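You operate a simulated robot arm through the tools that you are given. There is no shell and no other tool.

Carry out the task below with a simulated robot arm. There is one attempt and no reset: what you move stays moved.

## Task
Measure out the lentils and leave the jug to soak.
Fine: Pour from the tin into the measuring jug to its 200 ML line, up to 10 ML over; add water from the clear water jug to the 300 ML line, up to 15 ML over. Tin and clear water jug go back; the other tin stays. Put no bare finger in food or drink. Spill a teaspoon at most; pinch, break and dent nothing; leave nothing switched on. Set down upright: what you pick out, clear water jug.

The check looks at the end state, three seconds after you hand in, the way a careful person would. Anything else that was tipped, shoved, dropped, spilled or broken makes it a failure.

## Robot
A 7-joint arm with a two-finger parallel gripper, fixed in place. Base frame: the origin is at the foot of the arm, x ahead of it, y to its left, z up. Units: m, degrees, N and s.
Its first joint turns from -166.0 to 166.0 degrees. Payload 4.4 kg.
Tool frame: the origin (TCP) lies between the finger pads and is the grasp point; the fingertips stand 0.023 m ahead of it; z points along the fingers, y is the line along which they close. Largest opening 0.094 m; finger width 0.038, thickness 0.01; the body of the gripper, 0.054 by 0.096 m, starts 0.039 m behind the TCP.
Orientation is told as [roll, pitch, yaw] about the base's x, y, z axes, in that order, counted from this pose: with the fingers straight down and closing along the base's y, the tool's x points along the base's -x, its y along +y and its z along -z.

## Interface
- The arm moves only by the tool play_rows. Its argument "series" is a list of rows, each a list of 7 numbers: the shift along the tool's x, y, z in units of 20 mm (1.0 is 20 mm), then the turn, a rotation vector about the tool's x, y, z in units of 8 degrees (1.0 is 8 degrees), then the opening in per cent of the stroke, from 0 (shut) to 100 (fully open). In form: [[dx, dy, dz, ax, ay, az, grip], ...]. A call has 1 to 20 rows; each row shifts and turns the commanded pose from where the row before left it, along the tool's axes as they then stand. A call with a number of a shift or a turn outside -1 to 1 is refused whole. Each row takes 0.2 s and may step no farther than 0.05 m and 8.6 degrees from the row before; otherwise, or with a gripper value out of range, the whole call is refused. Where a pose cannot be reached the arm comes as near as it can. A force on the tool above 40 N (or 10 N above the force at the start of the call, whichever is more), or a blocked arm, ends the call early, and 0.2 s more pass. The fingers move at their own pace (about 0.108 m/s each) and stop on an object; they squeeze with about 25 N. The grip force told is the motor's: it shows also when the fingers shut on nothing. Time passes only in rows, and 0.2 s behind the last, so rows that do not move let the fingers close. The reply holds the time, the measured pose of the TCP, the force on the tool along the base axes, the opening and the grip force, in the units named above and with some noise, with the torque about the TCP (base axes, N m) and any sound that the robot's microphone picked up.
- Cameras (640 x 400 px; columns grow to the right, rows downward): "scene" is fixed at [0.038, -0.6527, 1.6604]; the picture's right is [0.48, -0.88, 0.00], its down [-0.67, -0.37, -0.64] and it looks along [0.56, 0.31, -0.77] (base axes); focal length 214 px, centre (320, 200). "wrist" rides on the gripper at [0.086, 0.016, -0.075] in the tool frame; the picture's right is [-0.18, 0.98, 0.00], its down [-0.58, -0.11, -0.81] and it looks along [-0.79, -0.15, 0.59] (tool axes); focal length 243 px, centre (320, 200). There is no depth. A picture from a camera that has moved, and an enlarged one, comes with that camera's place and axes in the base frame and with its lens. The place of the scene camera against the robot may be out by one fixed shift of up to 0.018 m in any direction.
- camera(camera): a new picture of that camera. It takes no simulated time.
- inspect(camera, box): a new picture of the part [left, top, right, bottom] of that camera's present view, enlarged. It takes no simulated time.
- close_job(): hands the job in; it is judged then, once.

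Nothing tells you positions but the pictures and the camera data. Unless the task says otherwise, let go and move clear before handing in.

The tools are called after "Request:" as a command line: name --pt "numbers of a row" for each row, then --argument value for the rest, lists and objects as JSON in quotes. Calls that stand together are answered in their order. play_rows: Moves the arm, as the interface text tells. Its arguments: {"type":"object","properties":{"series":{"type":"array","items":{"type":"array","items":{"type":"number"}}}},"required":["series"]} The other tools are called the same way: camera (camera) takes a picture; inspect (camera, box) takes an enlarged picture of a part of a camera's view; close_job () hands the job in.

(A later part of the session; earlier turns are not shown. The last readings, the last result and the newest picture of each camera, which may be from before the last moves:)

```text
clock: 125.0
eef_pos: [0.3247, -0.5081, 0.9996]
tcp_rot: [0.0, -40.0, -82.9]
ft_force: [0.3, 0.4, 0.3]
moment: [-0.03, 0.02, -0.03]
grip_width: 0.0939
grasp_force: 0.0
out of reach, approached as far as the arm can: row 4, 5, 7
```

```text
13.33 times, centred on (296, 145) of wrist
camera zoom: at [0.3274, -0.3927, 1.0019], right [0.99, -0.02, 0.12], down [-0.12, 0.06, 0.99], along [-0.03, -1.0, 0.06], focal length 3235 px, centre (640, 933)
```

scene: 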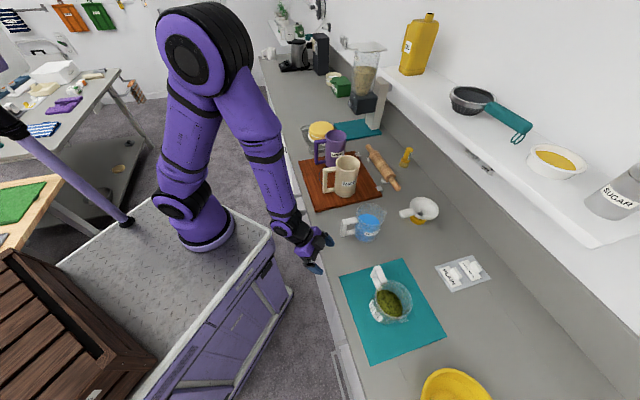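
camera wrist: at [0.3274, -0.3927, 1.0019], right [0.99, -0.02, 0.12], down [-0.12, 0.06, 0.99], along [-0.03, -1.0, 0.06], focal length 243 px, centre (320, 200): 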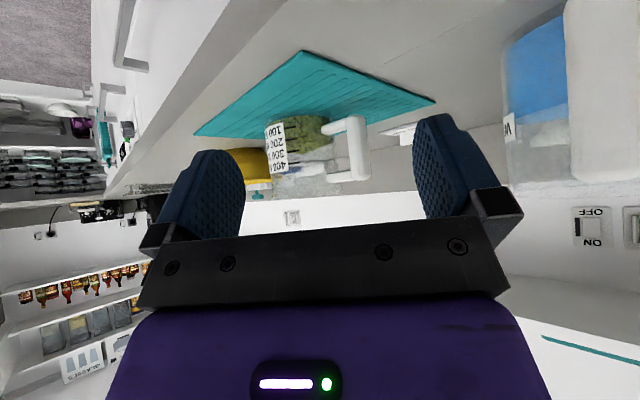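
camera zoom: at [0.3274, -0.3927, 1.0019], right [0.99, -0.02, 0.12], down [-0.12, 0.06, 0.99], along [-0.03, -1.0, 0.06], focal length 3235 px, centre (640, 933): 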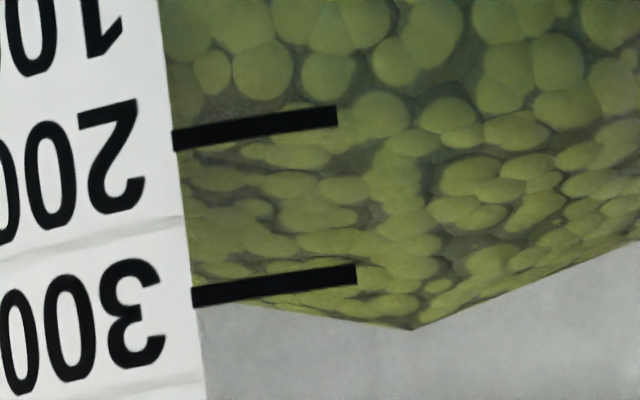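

At this low angle I can see the lentils are heaped into a shallow cone, so the wall edge alone doesn't give the amount. I'll drop the camera to about the surface height for a parallax-free reading.

Request:
play_rows --pt "0 0 0 0 -1 0 100" --pt "0 0 0 0 -1 0 100" --pt "0 0 0 0 -0.5 0 100" --pt "0 0 0 0 0 0 100"

Request:
camera --camera "wrist"

```text
clock: 126.0
eef_pos: [0.3333, -0.5417, 0.9972]
tcp_rot: [-0.1, -60.1, -83.0]
ft_force: [0.0, -0.4, 0.3]
moment: [0.01, -0.01, -0.01]
grip_width: 0.0942
grasp_force: 0.2
out of reach, approached as far as the arm can: row 1, 2, 3
```

```text
taken
camera wrist: at [0.3367, -0.4312, 0.959], right [0.99, 0.03, 0.16], down [-0.16, 0.39, 0.91], along [-0.04, -0.92, 0.39], focal length 243 px, centre (320, 200)
```

wrist: 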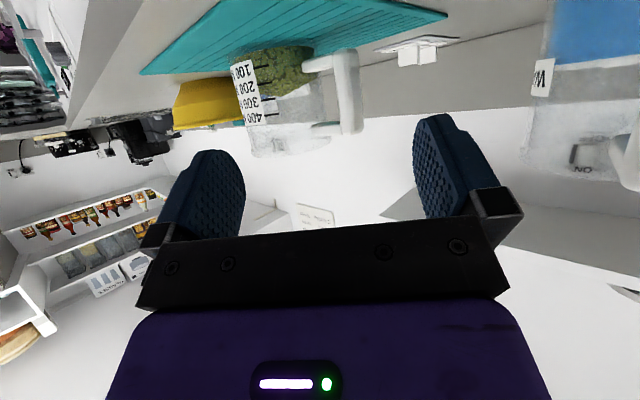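

Request:
inspect --camera "wrist" --box '[225, 30, 335, 130]'

Request:
inspect --camera "wrist" --box '[240, 40, 304, 100]'

Request:
inspect --camera "wrist" --box '[250, 65, 290, 100]'

```text
4.00 times, centred on (280, 80) of wrist
camera zoom: at [0.3367, -0.4312, 0.959], right [0.99, 0.03, 0.16], down [-0.16, 0.39, 0.91], along [-0.04, -0.92, 0.39], focal length 970 px, centre (480, 680)
```

zoom: 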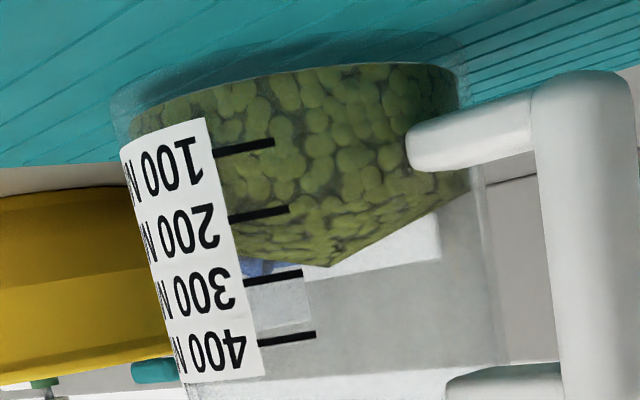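

```text
6.67 times, centred on (272, 70) of wrist
camera zoom: at [0.3367, -0.4312, 0.959], right [0.99, 0.03, 0.16], down [-0.16, 0.39, 0.91], along [-0.04, -0.92, 0.39], focal length 1618 px, centre (640, 1067)
```

zoom: 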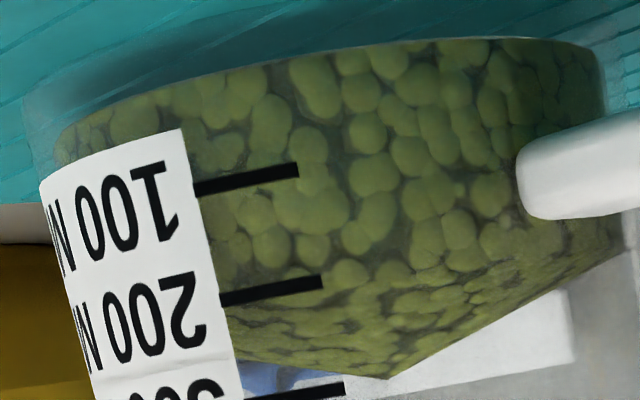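

```text
11.43 times, centred on (270, 82) of wrist
camera zoom: at [0.3367, -0.4312, 0.959], right [0.99, 0.03, 0.16], down [-0.16, 0.39, 0.91], along [-0.04, -0.92, 0.39], focal length 2773 px, centre (891, 1543)
```

zoom: 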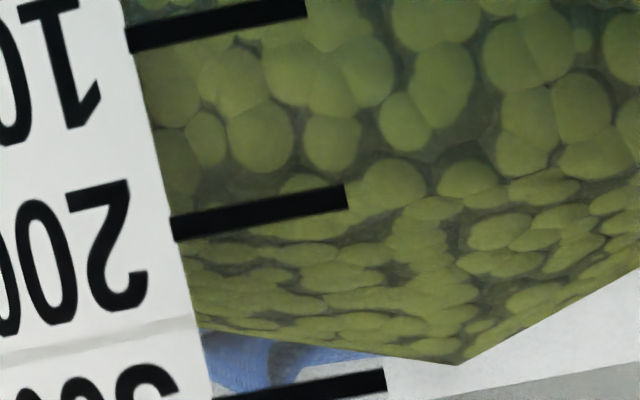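

With the camera at surface height, the lentils meet the wall at about the 200 line and rise to a central cone roughly 13 mm high. That could mean anything from about 200 to 233 ML. For an independent figure I'll rise and look into the tin from the same pose as before, to see how far its level dropped.

Request:
play_rows --pt "-0.867 0 -0.4985 0 0 0 100" --pt "-0.867 0 -0.4985 0 0 0 100" --pt "-0.867 0 -0.4985 0 0 0 100" --pt "-0.867 0 -0.4985 0 0 0 100" --pt "-0.867 0 -0.4985 0 0 0 100" --pt "-0.867 0 -0.4985 0 0 0 100" --pt "-0.867 0 -0.4985 0 0 0 100" --pt "-0.867 0 -0.4985 0 0 0 100" --pt "-0.867 0 -0.4985 0 0 0 100" --pt "-0.867 0 -0.4985 0 0 0 100" --pt "0 0 0 0 1 0 100" --pt "0 0 0 0 1 0 100" --pt "0 0 0 0 1 0 100" --pt "0 0 0 0 1 0 100" --pt "0 0 0 0 1 0 100" --pt "0 0 0 0 1 0 100" --pt "0 0 0 0 1 0 100" --pt "0 0 0 0 0.5 0 100"

Request:
camera --camera "scene"

```text
clock: 129.8
eef_pos: [0.3341, -0.545, 1.1964]
tcp_rot: [-0.1, 0.0, -83.1]
ft_force: [-0.3, 0.0, 0.4]
moment: [0.0, -0.02, 0.04]
grip_width: 0.0942
grasp_force: 0.0
out of reach, approached as far as the arm can: row 1
```

```text
taken
```

scene: 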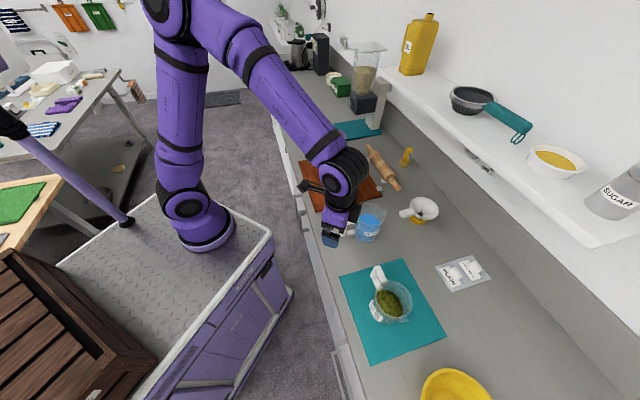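

Request:
play_rows --pt "0 0 -1 0 0 0 100" --pt "0 0 -1 0 0 0 100" --pt "0.54 1 -0.34 0 0 0 100" --pt "0.54 1 -0.34 0 0 0 100" --pt "0.54 1 -0.34 0 0 0 100" --pt "0.54 1 -0.34 0 0 0 100" --pt "0.54 1 -0.34 0 0 0 100" --pt "0.54 1 -0.34 0 0 0 100" --pt "0.54 1 -0.34 0 0 0 100" --pt "0.54 1 -0.34 0 0 0 100" --pt "0.54 1 -0.34 0 0 0 100" --pt "0.54 1 -0.34 0 0 0 100" --pt "0.54 1 -0.34 0 0 0 100" --pt "0.54 1 -0.34 0 0 0 100" --pt "0.54 1 -0.34 0 0 0 100" --pt "0.54 1 -0.34 0 0 0 100" --pt "0.54 1 -0.34 0 0 0 100" --pt "0.54 1 -0.34 0 0 0 100" --pt "0.54 1 -0.34 0 0 0 100" --pt "0.54 1 -0.34 0 0 0 100"

Request:
play_rows --pt "0 0 0 0 0 -1 100" --pt "0 0 0 0 0 -1 100" --pt "0 0 0 0 0 -1 100" --pt "0 0 0 0 0 -1 100" --pt "0 0 0 0 0 -1 100" --pt "0 0 0 0 0 -1 100" --pt "0 0 0 0 0 -1 100" --pt "0 0 0 0 0 -1 100" --pt "0 0 0 0 0 -1 100" --pt "0 0 0 0 0 -1 100" --pt "0 0 0 0 0 -0.39 100" --pt "0 0 0 0 1 0 100" --pt "0 0 0 0 1 0 100" --pt "0 0 0 0 1 0 100" --pt "0 0 0 0 1 0 100"

```text
clock: 134.0
eef_pos: [0.6682, -0.3099, 1.3572]
tcp_rot: [-0.1, -0.1, -83.0]
ft_force: [0.5, -0.5, 0.9]
moment: [0.02, -0.03, 0.0]
grip_width: 0.0936
grasp_force: 0.1
```

```text
clock: 137.2
eef_pos: [0.6685, -0.3084, 1.358]
tcp_rot: [-0.1, 32.2, 0.0]
ft_force: [-0.8, 0.2, 1.3]
moment: [-0.01, -0.01, 0.0]
grip_width: 0.0939
grasp_force: 0.1
```

Request:
play_rows --pt "-0.735 0.47 -0.482 0 0 0 100" --pt "-0.735 0.47 -0.482 0 0 0 100" --pt "-0.735 0.47 -0.482 0 0 0 100" --pt "0 0 0 0 0 0 100"

Request:
inspect --camera "wrist" --box '[290, 155, 390, 217]'

Request:
camera --camera "wrist"

```text
clock: 138.2
eef_pos: [0.722, -0.2816, 1.3589]
tcp_rot: [0.0, 32.1, 0.0]
ft_force: [0.1, 0.3, -0.9]
moment: [0.01, 0.0, 0.0]
grip_width: 0.094
grasp_force: 0.1
```

```text
6.40 times, centred on (340, 186) of wrist
camera zoom: at [0.6884, -0.2644, 1.4681], right [0.16, 0.98, -0.1], down [0.92, -0.11, 0.37], along [0.36, -0.15, -0.92], focal length 1553 px, centre (192, 290)
```

zoom: 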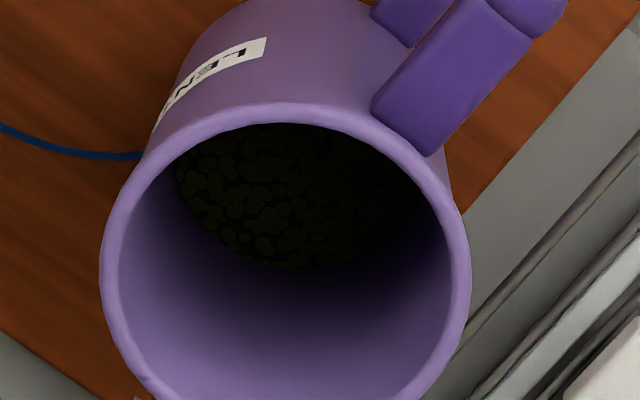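

```text
taken
camera wrist: at [0.6884, -0.2644, 1.4681], right [0.16, 0.98, -0.1], down [0.92, -0.11, 0.37], along [0.36, -0.15, -0.92], focal length 243 px, centre (320, 200)
```

wrist: 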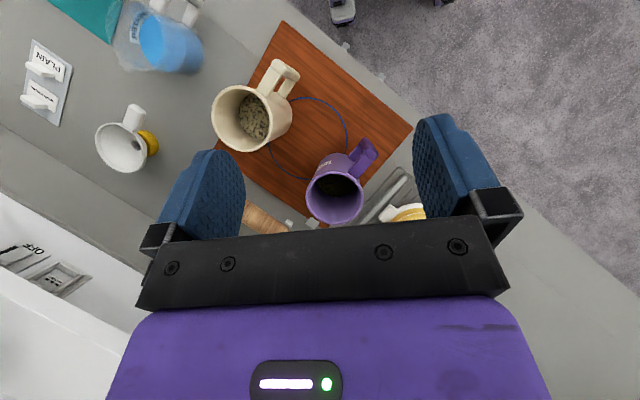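

Request:
inspect --camera "wrist" --box '[312, 158, 372, 202]'

Request:
inspect --camera "wrist" --box '[300, 150, 380, 230]'

```text
9.09 times, centred on (342, 180) of wrist
camera zoom: at [0.6884, -0.2644, 1.4681], right [0.16, 0.98, -0.1], down [0.92, -0.11, 0.37], along [0.36, -0.15, -0.92], focal length 2206 px, centre (120, 382)
```

zoom: 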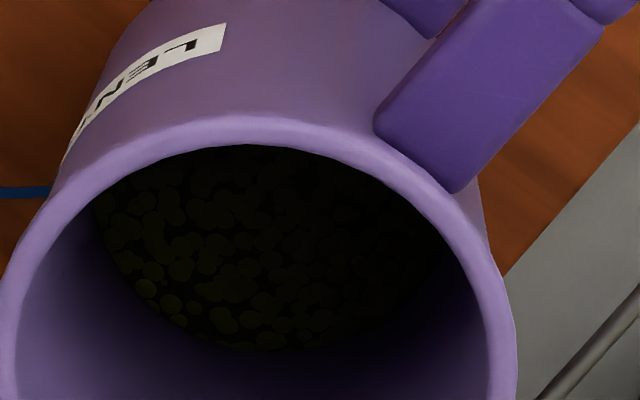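

```text
5.00 times, centred on (340, 190) of wrist
camera zoom: at [0.6884, -0.2644, 1.4681], right [0.16, 0.98, -0.1], down [0.92, -0.11, 0.37], along [0.36, -0.15, -0.92], focal length 1213 px, centre (220, 250)
```

zoom: 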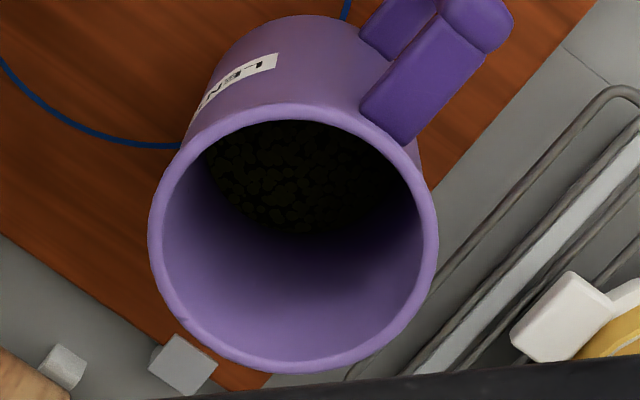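

The tin has re-levelled flat and its level dropped about 34 mm. The volume that implies depends on the tin's inner radius, so I want a straight-down look. I'll turn the wrist back to the camera-on-top configuration, which I need for the water jug anyway, and look directly into the tin.

Request:
play_rows --pt "0 0 0 0 -1 0 100" --pt "0 0 0 0 -1 0 100" --pt "0 0 0 0 -1 0 100" --pt "0 0 0 0 -1 0 100" --pt "0 0 0 0 0 -1 100" --pt "0 0 0 0 0 -1 100" --pt "0 0 0 0 0 -1 100" --pt "0 0 0 0 0 -1 100" --pt "0 0 0 0 0 -1 100" --pt "0 0 0 0 0 -1 100" --pt "0 0 0 0 0 -1 100" --pt "0 0 0 0 0 -1 100" --pt "0 0 0 0 0 -1 100" --pt "0 0 0 0 0 -1 100" --pt "0 0 0 0 0 -1 100" --pt "0 0 0 0 0 -1 100" --pt "0 0 0 0 0 -1 100" --pt "0 0 0 0 0 -1 100" --pt "0 0 0 0 0 -1 100" --pt "0 0 0 0 0 -1 100"

Request:
play_rows --pt "0 0 0 0 0 -0.44 100" --pt "0 0 0 0 1 0 100" --pt "0 0 0 0 1 0 100" --pt "0 0 0 0 1 0 100" --pt "0 0 0 0 1 0 100" --pt "0 0 0 0 1 0 100" --pt "0 0 0 0 1 0 100" --pt "0 0 0 0 1 0 100" --pt "0 0 0 0 1 0 100"

```text
clock: 142.4
eef_pos: [0.7222, -0.2818, 1.3593]
tcp_rot: [0.0, -0.1, 128.1]
ft_force: [1.4, -0.3, -0.2]
moment: [-0.01, -0.02, 0.02]
grip_width: 0.0938
grasp_force: 0.1
```

```text
clock: 144.4
eef_pos: [0.7219, -0.2815, 1.3584]
tcp_rot: [0.2, 63.9, 131.7]
ft_force: [-0.7, -0.5, -0.7]
moment: [0.01, -0.03, -0.03]
grip_width: 0.0942
grasp_force: 0.1
```

Request:
play_rows --pt "0.016 -0.628 0.974 0 0 0 100" --pt "0.016 -0.628 0.974 0 0 0 100" --pt "0.016 -0.628 0.974 0 0 0 100" --pt "0.016 -0.628 0.974 0 0 0 100" --pt "0.016 -0.628 0.974 0 0 0 100" --pt "0.016 -0.628 0.974 0 0 0 100" --pt "0.016 -0.628 0.974 0 0 0 100" --pt "0 0 0 0 0 0 100"

Request:
camera --camera "wrist"

```text
clock: 146.2
eef_pos: [0.8708, -0.3158, 1.2997]
tcp_rot: [0.1, 63.9, 131.6]
ft_force: [-0.2, 0.1, 0.2]
moment: [-0.01, 0.02, 0.02]
grip_width: 0.0942
grasp_force: 0.1
```

```text
taken
camera wrist: at [0.8394, -0.3042, 1.4114], right [-0.79, -0.59, -0.16], down [-0.57, 0.81, -0.17], along [0.23, -0.04, -0.97], focal length 243 px, centre (320, 200)
```

wrist: 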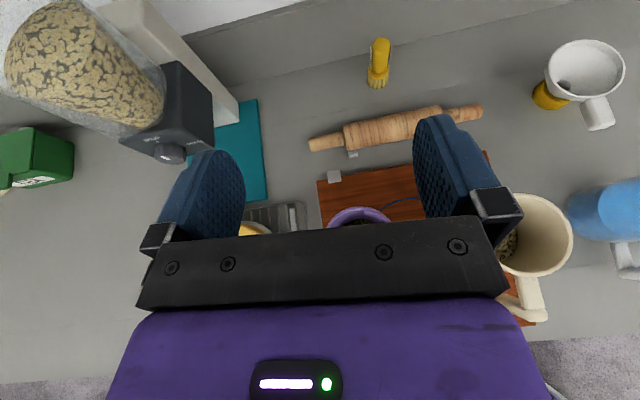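

Request:
play_rows --pt "0 0 0 0 -1 0 100" --pt "0 0 0 0 -1 0 100" --pt "0 0 0 0 -1 0 100" --pt "0 0 0 0 -1 0 100" --pt "0 0 0 0 -0.25 0 100" --pt "-0.76 0 -0.44 0 0 0 100" --pt "-0.76 0 -0.44 0 0 0 100" --pt "-0.76 0 -0.44 0 0 0 100" --pt "-0.76 0 -0.44 0 0 0 100" --pt "0 0 0 0 0 0 100"

Request:
camera --camera "wrist"

```text
clock: 148.4
eef_pos: [0.8214, -0.2627, 1.3009]
tcp_rot: [0.1, 29.9, 131.6]
ft_force: [0.0, 0.0, -0.7]
moment: [0.04, 0.01, -0.01]
grip_width: 0.0939
grasp_force: 0.0
```

```text
taken
camera wrist: at [0.8355, -0.3002, 1.4087], right [-0.84, -0.53, -0.09], down [-0.52, 0.75, 0.41], along [-0.15, 0.39, -0.91], focal length 243 px, centre (320, 200)
```

wrist: 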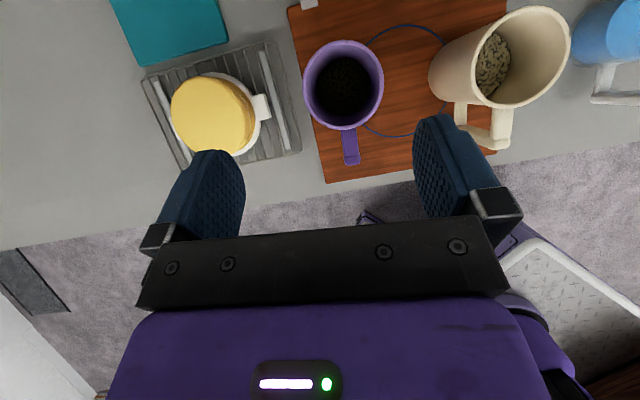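

The tin is now seen straight down its axis, so I'll zoom in.

Request:
inspect --camera "wrist" --box '[294, 30, 394, 140]'

Request:
inspect --camera "wrist" --box '[312, 55, 376, 115]'

```text
3.64 times, centred on (344, 85) of wrist
camera zoom: at [0.8355, -0.3002, 1.4087], right [-0.84, -0.53, -0.09], down [-0.52, 0.75, 0.41], along [-0.15, 0.39, -0.91], focal length 882 px, centre (233, 618)
```

zoom: 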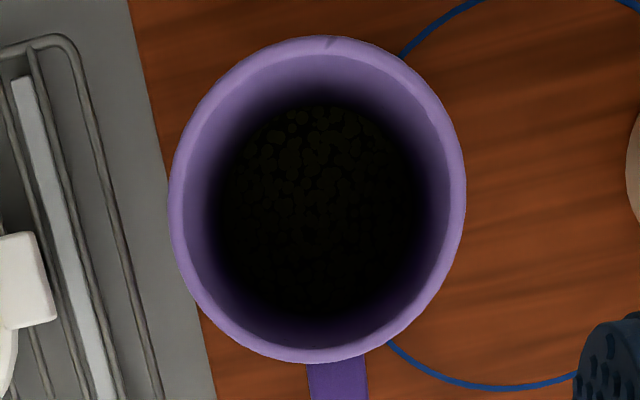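

```text
6.67 times, centred on (344, 85) of wrist
camera zoom: at [0.8355, -0.3002, 1.4087], right [-0.84, -0.53, -0.09], down [-0.52, 0.75, 0.41], along [-0.15, 0.39, -0.91], focal length 1618 px, centre (160, 967)
```

zoom: 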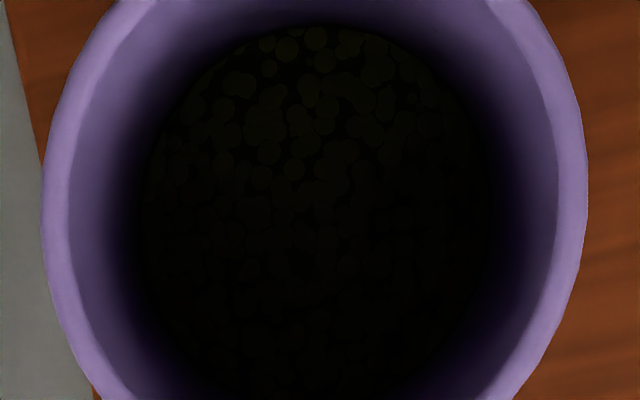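

The tin's inner radius is about 44–45 mm, so the drop gives roughly 205–213 ML. The change in weight points to about 180–200 ML and the wall reading in the jug is about 204 ML, so I accept the lentils as being in the 200–210 band. Next is the water. I'll raise the gripper, move over to the water jug and locate its handle.

Request:
play_rows --pt "0 0 0 0 1 0 100" --pt "0 0 0 0 1 0 100" --pt "0 0 0 0 1 0 100" --pt "0 0 0 0 1 0 100" --pt "0 0.5 -1 0 0.25 0 100" --pt "0 1 -1 0 0 0 100" --pt "0 1 -1 0 0 0 100" --pt "0 1 -1 0 0 0 100" --pt "0 1 -1 0 0 0 100" --pt "0 1 -0.5 0 0 0 100" --pt "0 1 0 0 0 0 100" --pt "0 1 0 0 0 0 100" --pt "0 1 0 0 0 0 100" --pt "0 1 0 0 0 0 100" --pt "0 1 0 0 0 0 100" --pt "0 1 0 0 0 0 100" --pt "0 1 0 0 0 0 100" --pt "0 1 0 0 0 0 100"

Request:
camera --camera "wrist"

```text
clock: 152.2
eef_pos: [0.5566, -0.3681, 1.3498]
tcp_rot: [0.2, 63.9, 131.8]
ft_force: [1.1, 0.2, 0.5]
moment: [-0.01, 0.03, -0.04]
grip_width: 0.0938
grasp_force: 0.0
```

```text
taken
camera wrist: at [0.5251, -0.3563, 1.4601], right [-0.79, -0.59, -0.16], down [-0.57, 0.81, -0.17], along [0.23, -0.04, -0.97], focal length 243 px, centre (320, 200)
```

wrist: 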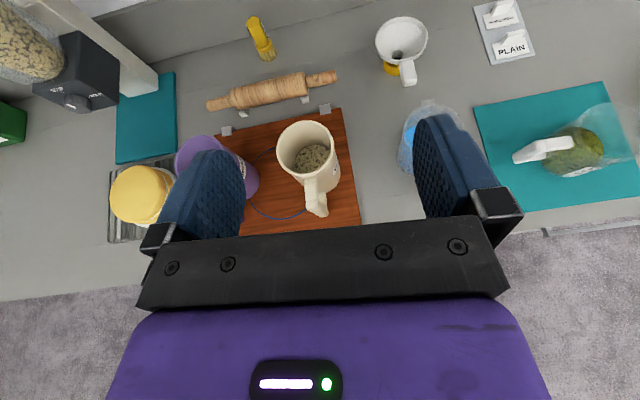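

Request:
play_rows --pt "0 1 0 0 0 0 100" --pt "0 1 0 0 0 0 100" --pt "0 1 0 0 0 0 100" --pt "0 1 0 0 0 0 100" --pt "0 0.5 0 0 0 0 100"

Request:
camera --camera "wrist"

Request:
inspect --camera "wrist" --box '[290, 70, 420, 220]'

```text
clock: 153.4
eef_pos: [0.4899, -0.4264, 1.3499]
tcp_rot: [0.1, 64.0, 131.8]
ft_force: [1.3, -0.3, -0.2]
moment: [0.01, -0.01, -0.04]
grip_width: 0.0939
grasp_force: 0.1
```

```text
taken
camera wrist: at [0.458, -0.4149, 1.4605], right [-0.79, -0.59, -0.16], down [-0.57, 0.81, -0.17], along [0.23, -0.04, -0.97], focal length 243 px, centre (320, 200)
```

wrist: 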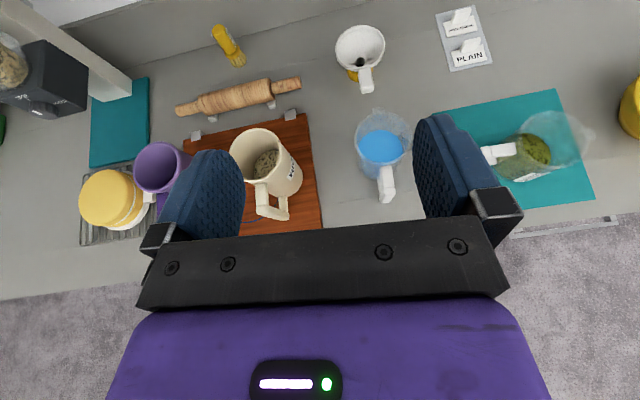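

```text
2.67 times, centred on (355, 145) of wrist
camera zoom: at [0.458, -0.4149, 1.4605], right [-0.79, -0.59, -0.16], down [-0.57, 0.81, -0.17], along [0.23, -0.04, -0.97], focal length 647 px, centre (227, 347)
```

zoom: 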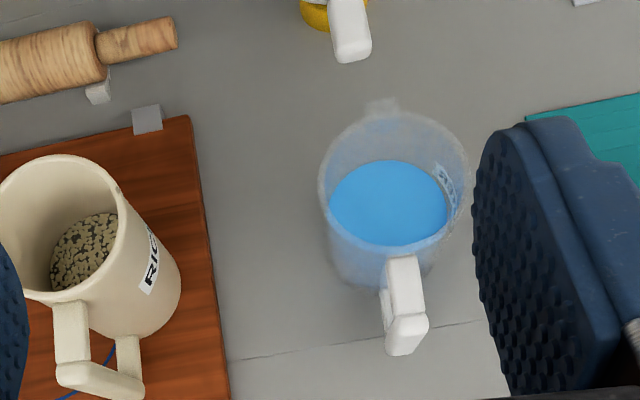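

Request:
play_rows --pt "-0.883 0.368 0.471 0 0 0 100" --pt "-0.883 0.368 0.471 0 0 0 100" --pt "-0.883 0.368 0.471 0 0 0 100" --pt "-0.883 0.368 0.471 0 0 0 100" --pt "-0.883 0.368 0.471 0 0 0 100" --pt "-0.883 0.368 0.471 0 0 0 100" --pt "-0.883 0.368 0.471 0 0 0 100" --pt "-0.883 0.368 0.471 0 0 0 100" --pt "-0.883 0.368 0.471 0 0 0 100" --pt "-0.883 0.368 0.471 0 0 0 100"

Request:
camera --camera "wrist"

Request:
inspect --camera "wrist" --box '[260, 60, 420, 220]'

```text
clock: 155.6
eef_pos: [0.4437, -0.4958, 1.1563]
tcp_rot: [0.2, 63.9, 131.7]
ft_force: [-0.9, 0.4, -0.5]
moment: [0.01, -0.03, 0.0]
grip_width: 0.094
grasp_force: 0.1
out of reach, approached as far as the arm can: row 7, 8, 9
```

```text
taken
camera wrist: at [0.4121, -0.4841, 1.2671], right [-0.79, -0.59, -0.16], down [-0.57, 0.81, -0.17], along [0.23, -0.04, -0.97], focal length 243 px, centre (320, 200)
```

wrist: 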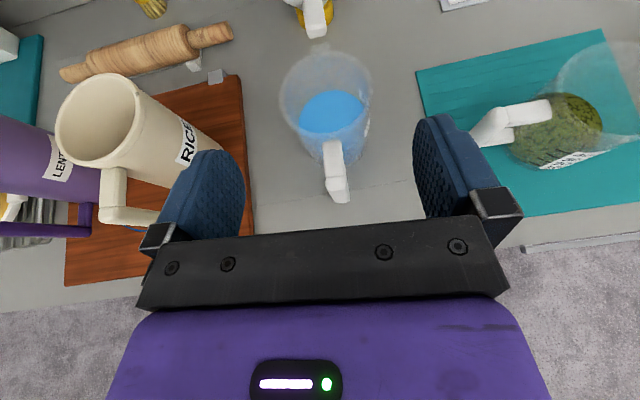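

```text
2.50 times, centred on (340, 140) of wrist
camera zoom: at [0.4121, -0.4841, 1.2671], right [-0.79, -0.59, -0.16], down [-0.57, 0.81, -0.17], along [0.23, -0.04, -0.97], focal length 606 px, centre (270, 350)
```

zoom: 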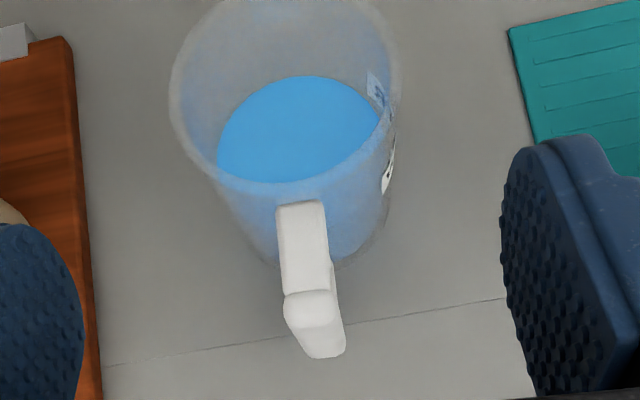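

The water jug's axis is at about (0.540, -0.595) with the rim near z 1.015. Its handle bar is at about (0.476, -0.5215), from z 0.927 to 1.0. I'll come in from above the handle.

Request:
play_rows --pt "-0.518 -0.088 0.82 0 0 0 100" --pt "-0.518 -0.088 0.82 0 0 0 100" --pt "-0.518 -0.088 0.82 0 0 0 100" --pt "-0.518 -0.088 0.82 0 0 0 100" --pt "0 0 0 0 0 0 100"

Request:
camera --camera "wrist"

Request:
inspect --camera "scene" --box '[310, 180, 420, 265]'

```text
clock: 156.8
eef_pos: [0.4753, -0.5195, 1.089]
tcp_rot: [0.2, 63.9, 131.7]
ft_force: [0.5, -1.5, 0.2]
moment: [-0.03, 0.01, -0.01]
grip_width: 0.0942
grasp_force: 0.1
```

```text
taken
camera wrist: at [0.4438, -0.5075, 1.2006], right [-0.79, -0.59, -0.16], down [-0.57, 0.81, -0.17], along [0.23, -0.04, -0.97], focal length 243 px, centre (320, 200)
```

wrist: 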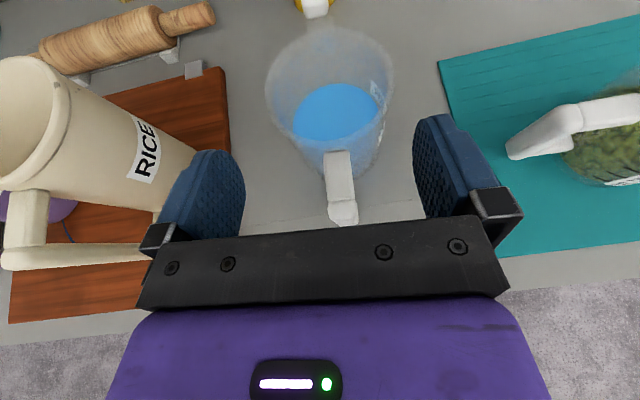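

```text
4.71 times, centred on (365, 222) of scene
camera zoom: at [0.038, -0.6527, 1.6604], right [0.48, -0.88, 0.0], down [-0.67, -0.37, -0.64], along [0.56, 0.31, -0.77], focal length 1009 px, centre (108, 94)
```

zoom: 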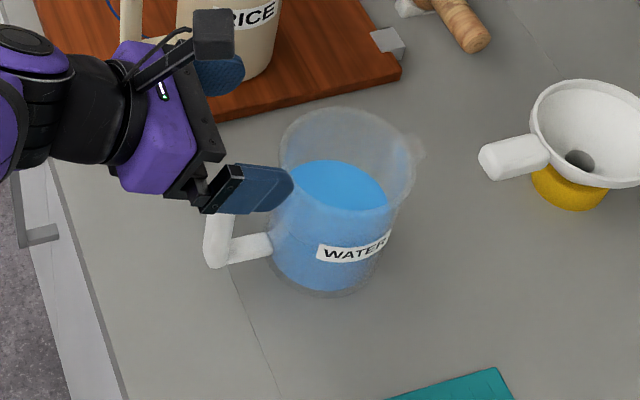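

Request:
play_rows --pt "0.044 0.15 0.09 0 0 0 100" --pt "-0.899 0 0.438 0 0 0 100" --pt "-0.899 0 0.438 0 0 0 100" --pt "-0.899 0 0.438 0 0 0 100" --pt "-0.899 0 0.438 0 0 0 100" --pt "0 0 0 0 0 0 100"

Request:
camera --camera "wrist"

Request:
inspect --camera "scene" --box '[310, 180, 420, 265]'

```text
clock: 158.2
eef_pos: [0.4731, -0.5242, 1.0126]
tcp_rot: [0.2, 63.5, 131.7]
ft_force: [-0.6, -0.1, -0.7]
moment: [0.02, 0.0, 0.0]
grip_width: 0.0941
grasp_force: 0.1
```

```text
taken
camera wrist: at [0.4427, -0.5128, 1.1234], right [-0.79, -0.59, -0.16], down [-0.57, 0.81, -0.16], along [0.23, -0.03, -0.97], focal length 243 px, centre (320, 200)
```

wrist: 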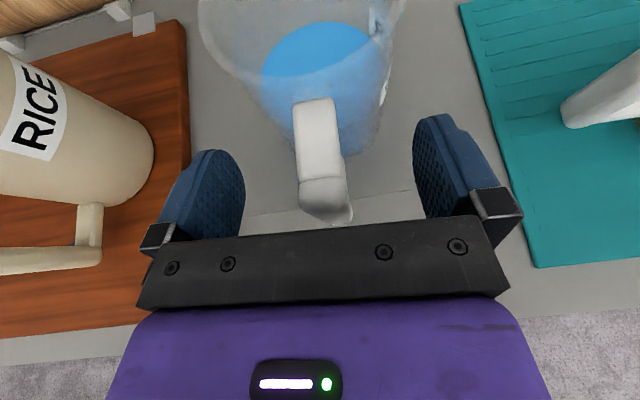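

```text
4.71 times, centred on (365, 222) of scene
camera zoom: at [0.038, -0.6527, 1.6604], right [0.48, -0.88, 0.0], down [-0.67, -0.37, -0.64], along [0.56, 0.31, -0.77], focal length 1009 px, centre (108, 94)
```

zoom: 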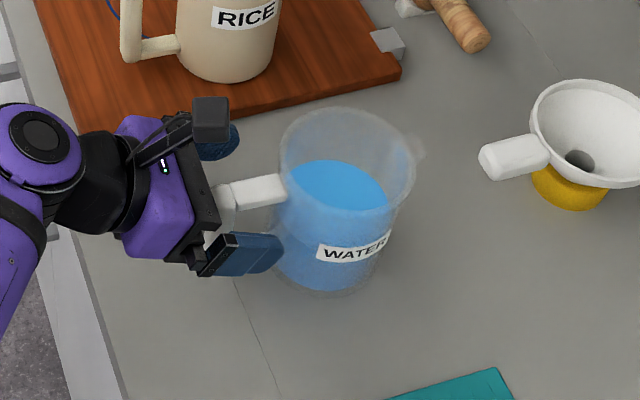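

Request:
play_rows --pt "0.053 0 0.108 0 0 0 100" --pt "-0.895 0 0.446 0 0 0 100" --pt "-0.895 0 0.446 0 0 0 100" --pt "-0.224 0 0.112 0 0 0 100" --pt "0 0 0 0 0 0 100"

Request:
camera --camera "wrist"

Request:
inspect --camera "scene" --box '[310, 180, 420, 265]'

```text
clock: 159.4
eef_pos: [0.4782, -0.5297, 1.0105]
tcp_rot: [0.1, 63.5, 131.7]
ft_force: [0.0, -0.3, -0.7]
moment: [0.0, -0.03, 0.03]
grip_width: 0.0941
grasp_force: 0.0
out of reach, approached as far as the arm can: row 2, 3, 4
```

```text
taken
camera wrist: at [0.4466, -0.519, 1.1215], right [-0.79, -0.59, -0.16], down [-0.57, 0.81, -0.16], along [0.23, -0.03, -0.97], focal length 243 px, centre (320, 200)
```

wrist: 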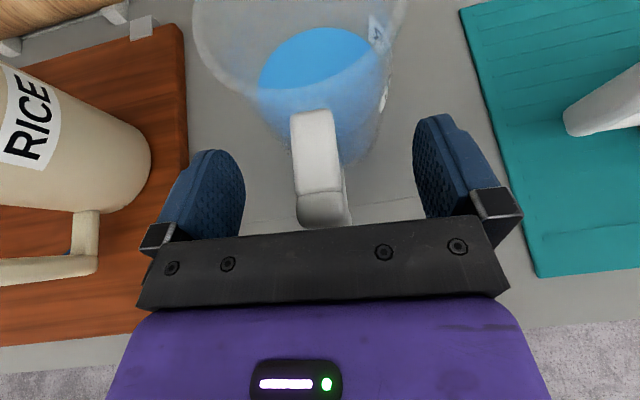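

```text
4.71 times, centred on (365, 222) of scene
camera zoom: at [0.038, -0.6527, 1.6604], right [0.48, -0.88, 0.0], down [-0.67, -0.37, -0.64], along [0.56, 0.31, -0.77], focal length 1009 px, centre (108, 94)
```

zoom: 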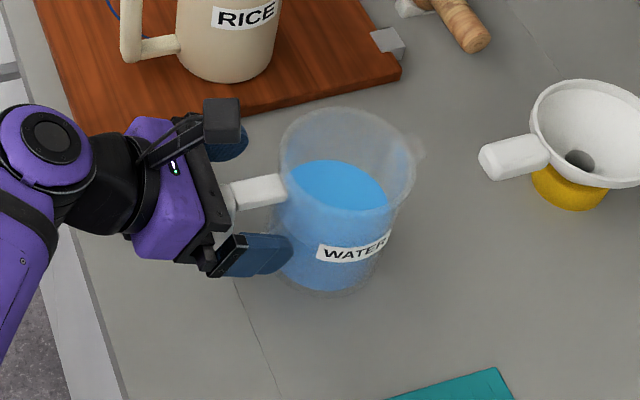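

The arm can't go lower at this gripper angle. I'll rise a little, point the gripper more steeply (about 45°) and try again.

Request:
play_rows --pt "0.895 0 -0.446 0 0 0 100" --pt "0.895 0 -0.446 0 0 0 100" --pt "0.895 0 -0.446 0 0 0 100" --pt "0 0 0 0 -1 0 100" --pt "0 0 0 0 -1 0 100" --pt "0 0 0 0 -0.31 0 100" --pt "0 0 0 0 0 0 100"

Request:
camera --camera "wrist"

```text
clock: 161.0
eef_pos: [0.4772, -0.529, 1.0705]
tcp_rot: [0.1, 45.4, 131.5]
ft_force: [-0.1, 0.6, -0.1]
moment: [-0.01, 0.0, 0.01]
grip_width: 0.0939
grasp_force: 0.1
```

```text
taken
camera wrist: at [0.4698, -0.5452, 1.1848], right [-0.82, -0.56, -0.13], down [-0.57, 0.81, 0.15], along [0.02, 0.2, -0.98], focal length 243 px, centre (320, 200)
```

wrist: 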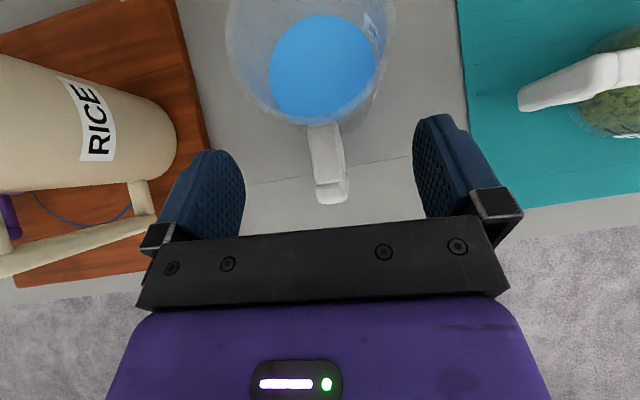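

Request:
play_rows --pt "-0.474 0 -0.48 0 0 0 100" --pt "-0.712 0 0.702 0 0 0 100" --pt "-0.712 0 0.702 0 0 0 100" --pt "0 0 0 0 0 0 100"

Request:
camera --camera "wrist"

Request:
inspect --camera "scene" --box '[310, 180, 420, 265]'

```text
clock: 162.0
eef_pos: [0.4659, -0.5199, 1.0315]
tcp_rot: [0.1, 45.5, 131.6]
ft_force: [0.7, -0.1, 0.3]
moment: [0.02, 0.01, 0.01]
grip_width: 0.0937
grasp_force: 0.0
```

```text
taken
camera wrist: at [0.46, -0.5343, 1.1453], right [-0.82, -0.56, -0.13], down [-0.57, 0.81, 0.15], along [0.02, 0.2, -0.98], focal length 243 px, centre (320, 200)
```

wrist: 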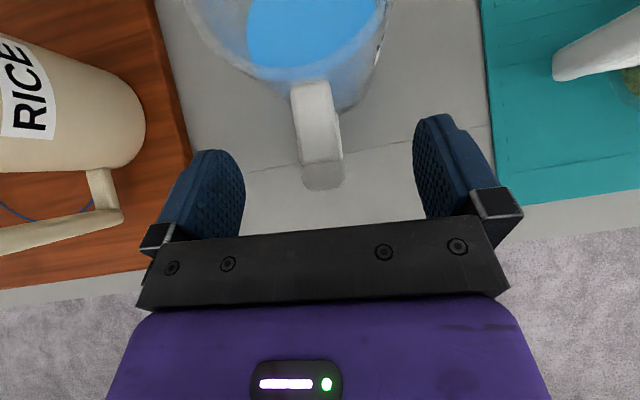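

```text
4.71 times, centred on (365, 222) of scene
camera zoom: at [0.038, -0.6527, 1.6604], right [0.48, -0.88, 0.0], down [-0.67, -0.37, -0.64], along [0.56, 0.31, -0.77], focal length 1009 px, centre (108, 94)
```

zoom: 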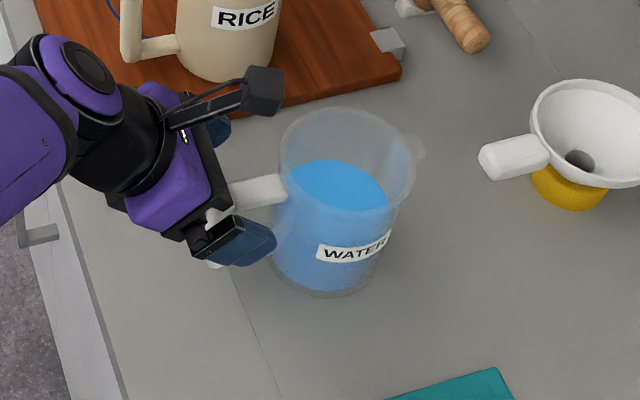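

Request:
play_rows --pt "0 -0.14 0 0 0 0 100" --pt "-0.712 0 0.702 0 0 0 100" --pt "-0.712 0 0.702 0 0 0 100" --pt "-0.32 0 0.316 0 0 0 100" --pt "0 0 0 0 0 0 100"

Request:
camera --camera "wrist"

Request:
inspect --camera "scene" --box '[310, 180, 420, 265]'

```text
clock: 163.2
eef_pos: [0.4693, -0.5182, 0.98]
tcp_rot: [0.0, 45.6, 131.6]
ft_force: [-0.1, -0.3, 0.1]
moment: [0.01, -0.01, 0.04]
grip_width: 0.0939
grasp_force: 0.1
```

```text
taken
camera wrist: at [0.4625, -0.5338, 1.0952], right [-0.82, -0.56, -0.13], down [-0.57, 0.81, 0.15], along [0.02, 0.2, -0.98], focal length 243 px, centre (320, 200)
```

wrist: 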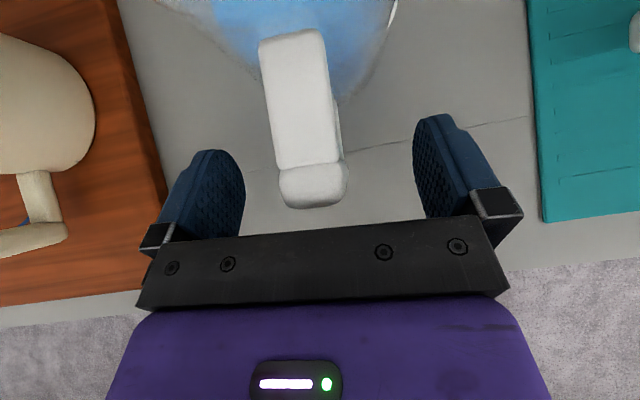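

```text
4.71 times, centred on (365, 222) of scene
camera zoom: at [0.038, -0.6527, 1.6604], right [0.48, -0.88, 0.0], down [-0.67, -0.37, -0.64], along [0.56, 0.31, -0.77], focal length 1009 px, centre (108, 94)
```

zoom: 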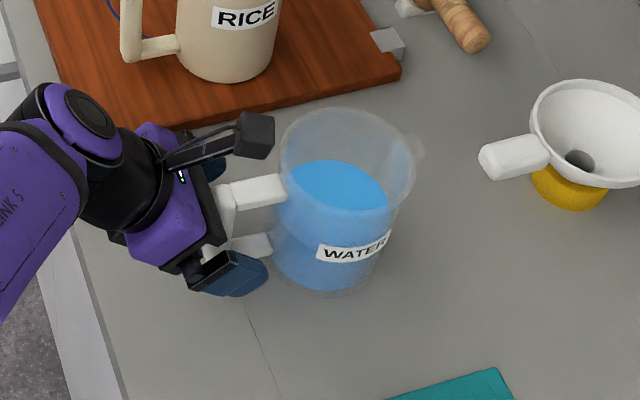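

The fingers straddle the handle, well centred. I'll close.

Request:
play_rows --pt "0 0 0 0 0 0 0" --pt "0 0 0 0 0 0 0" --pt "0 0 0 0 0 0 0" --pt "0 0 0 0 0 0 0"

Request:
camera --camera "wrist"

Request:
inspect --camera "scene" --box '[310, 180, 420, 265]'

```text
clock: 164.2
eef_pos: [0.4704, -0.5171, 0.9821]
tcp_rot: [0.0, 45.4, 131.5]
ft_force: [1.1, 1.3, 0.6]
moment: [0.13, -0.29, 0.19]
grip_width: 0.024
grasp_force: 25.0
```

```text
taken
camera wrist: at [0.4626, -0.5336, 1.0953], right [-0.82, -0.56, -0.13], down [-0.57, 0.81, 0.15], along [0.02, 0.2, -0.98], focal length 243 px, centre (320, 200)
```

wrist: 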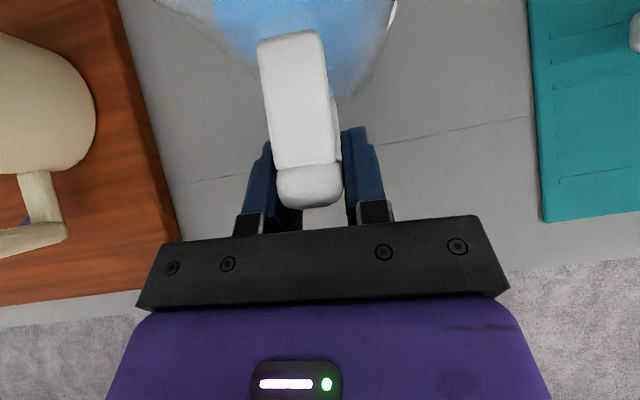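

```text
4.71 times, centred on (365, 222) of scene
camera zoom: at [0.038, -0.6527, 1.6604], right [0.48, -0.88, 0.0], down [-0.67, -0.37, -0.64], along [0.56, 0.31, -0.77], focal length 1009 px, centre (108, 94)
```

zoom: 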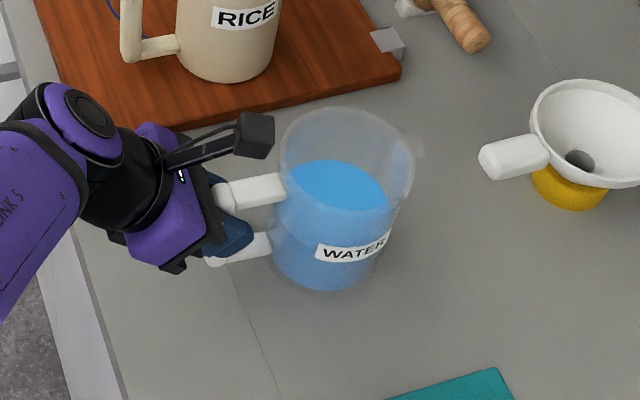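

Request:
play_rows --pt "0.356 0 -0.351 0 0 0 0" --pt "0.356 0 -0.351 0 0 0 0" --pt "0.356 0 -0.351 0 0 0 0" --pt "0.356 0 -0.351 0 0 0 0" --pt "0 0 0 0 0 0 0"

Request:
camera --camera "wrist"

Request:
inspect --camera "scene" --box '[310, 170, 420, 255]'

```text
clock: 165.4
eef_pos: [0.4692, -0.519, 1.021]
tcp_rot: [0.1, 45.3, 131.5]
ft_force: [-0.5, -0.9, -5.2]
moment: [0.38, 0.32, 0.0]
grip_width: 0.0242
grasp_force: 24.7
```

```text
taken
camera wrist: at [0.462, -0.5337, 1.1351], right [-0.82, -0.56, -0.13], down [-0.57, 0.81, 0.15], along [0.02, 0.2, -0.98], focal length 243 px, centre (320, 200)
```

wrist: 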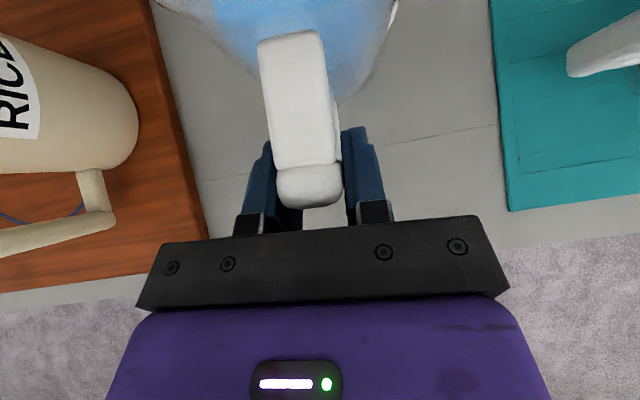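

```text
4.71 times, centred on (365, 212) of scene
camera zoom: at [0.038, -0.6527, 1.6604], right [0.48, -0.88, 0.0], down [-0.67, -0.37, -0.64], along [0.56, 0.31, -0.77], focal length 1009 px, centre (108, 141)
```

zoom: 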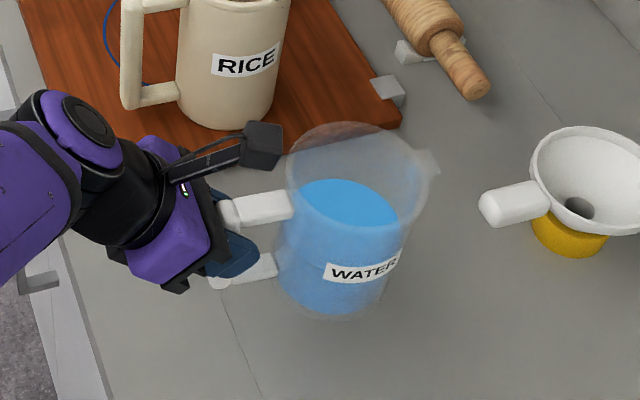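

The water jug is up and steady (about 5.2 N). I'll raise it, turn and carry it in line with the measuring jug, keeping it level.

Request:
play_rows --pt "0.712 0 -0.702 0 0 0 0" --pt "0.712 0 -0.702 0 0 0 0" --pt "0.712 0 -0.702 0 0 0 0" --pt "0.712 0 -0.702 0 0 0 0" --pt "0.712 0 -0.702 0 0 0 0" --pt "0.712 0 -0.702 0 0 0 0" --pt "0.712 0 -0.702 0 0 0 0" --pt "0.712 0 -0.702 0 0 0 0" --pt "0.712 0 -0.702 0 0 0 0" --pt "0.712 0 -0.702 0 0 0 0" --pt "0 0 0 -0.4 0 0.395 0" --pt "0 0 0 -0.711 0 0.703 0" --pt "0 0 0 -0.711 0 0.703 0" --pt "0 0 0 -0.711 0 0.703 0" --pt "0 0 0 -0.711 0 0.703 0" --pt "0 0 0 -0.711 0 0.703 0" --pt "0 0 0 -0.4 0 0.395 0"

Request:
camera --camera "wrist"

Request:
camera --camera "scene"

```text
clock: 169.0
eef_pos: [0.4689, -0.5181, 1.2199]
tcp_rot: [0.0, 45.5, 82.4]
ft_force: [-0.8, -0.2, -6.8]
moment: [0.46, -0.06, 0.0]
grip_width: 0.024
grasp_force: 25.5
```

```text
taken
camera wrist: at [0.452, -0.522, 1.3347], right [-0.96, 0.26, -0.13], down [0.24, 0.96, 0.15], along [0.17, 0.11, -0.98], focal length 243 px, centre (320, 200)
```

wrist: 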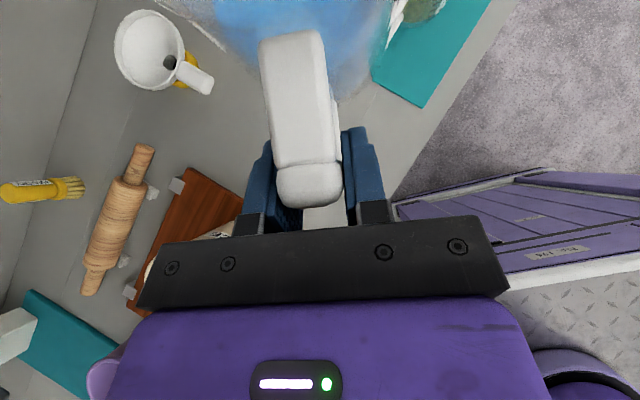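

```text
taken
```

scene: 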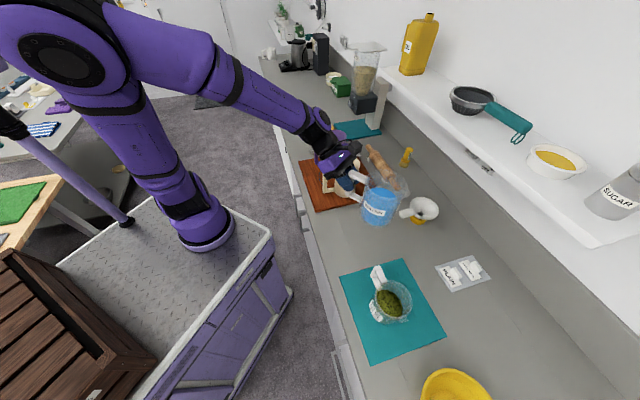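

Request:
play_rows --pt "0.543 0.854 0.374 0 0 0 0" --pt "0.543 0.854 0.374 0 0 0 0" --pt "0.543 0.854 0.374 0 0 0 0" --pt "0.543 0.854 0.374 0 0 0 0" --pt "0.543 0.854 0.374 0 0 0 0" --pt "0.543 0.854 0.374 0 0 0 0" --pt "0.543 0.854 0.374 0 0 0 0" --pt "0.543 0.854 0.374 0 0 0 0" --pt "0 0 0 0 0 0 0"

Request:
inspect --camera "scene" --box '[320, 220, 448, 320]'

```text
clock: 171.0
eef_pos: [0.3202, -0.6048, 1.2416]
tcp_rot: [0.0, 45.5, 82.5]
ft_force: [-0.1, 0.9, -5.1]
moment: [0.52, -0.03, -0.02]
grip_width: 0.0239
grasp_force: 24.5
```

```text
4.00 times, centred on (384, 270) of scene
camera zoom: at [0.038, -0.6527, 1.6604], right [0.48, -0.88, 0.0], down [-0.67, -0.37, -0.64], along [0.56, 0.31, -0.77], focal length 858 px, centre (64, -80)
```

zoom: 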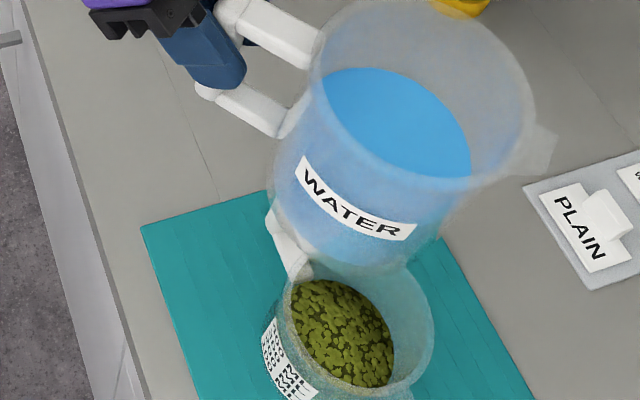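

Request:
play_rows --pt "0 0 0 0 -0.5 0 0" --pt "0 0 0 0 -1 0 0" --pt "0 0 0 0 -1 0 0" --pt "0 0 0 0 -1 0 0" --pt "0 0 0 0 -0.5 0 0" --pt "0 0 0 0 0 0 0"

Request:
inspect --camera "scene" --box '[320, 220, 448, 320]'

```text
clock: 172.4
eef_pos: [0.3197, -0.6032, 1.2413]
tcp_rot: [-0.1, 13.3, 82.6]
ft_force: [1.3, -1.0, -4.4]
moment: [0.27, -0.06, -0.03]
grip_width: 0.024
grasp_force: 25.2
```

```text
4.00 times, centred on (384, 270) of scene
camera zoom: at [0.038, -0.6527, 1.6604], right [0.48, -0.88, 0.0], down [-0.67, -0.37, -0.64], along [0.56, 0.31, -0.77], focal length 858 px, centre (64, -80)
```

zoom: 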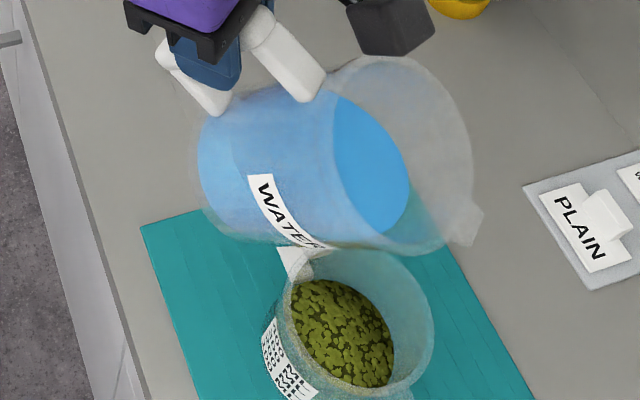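

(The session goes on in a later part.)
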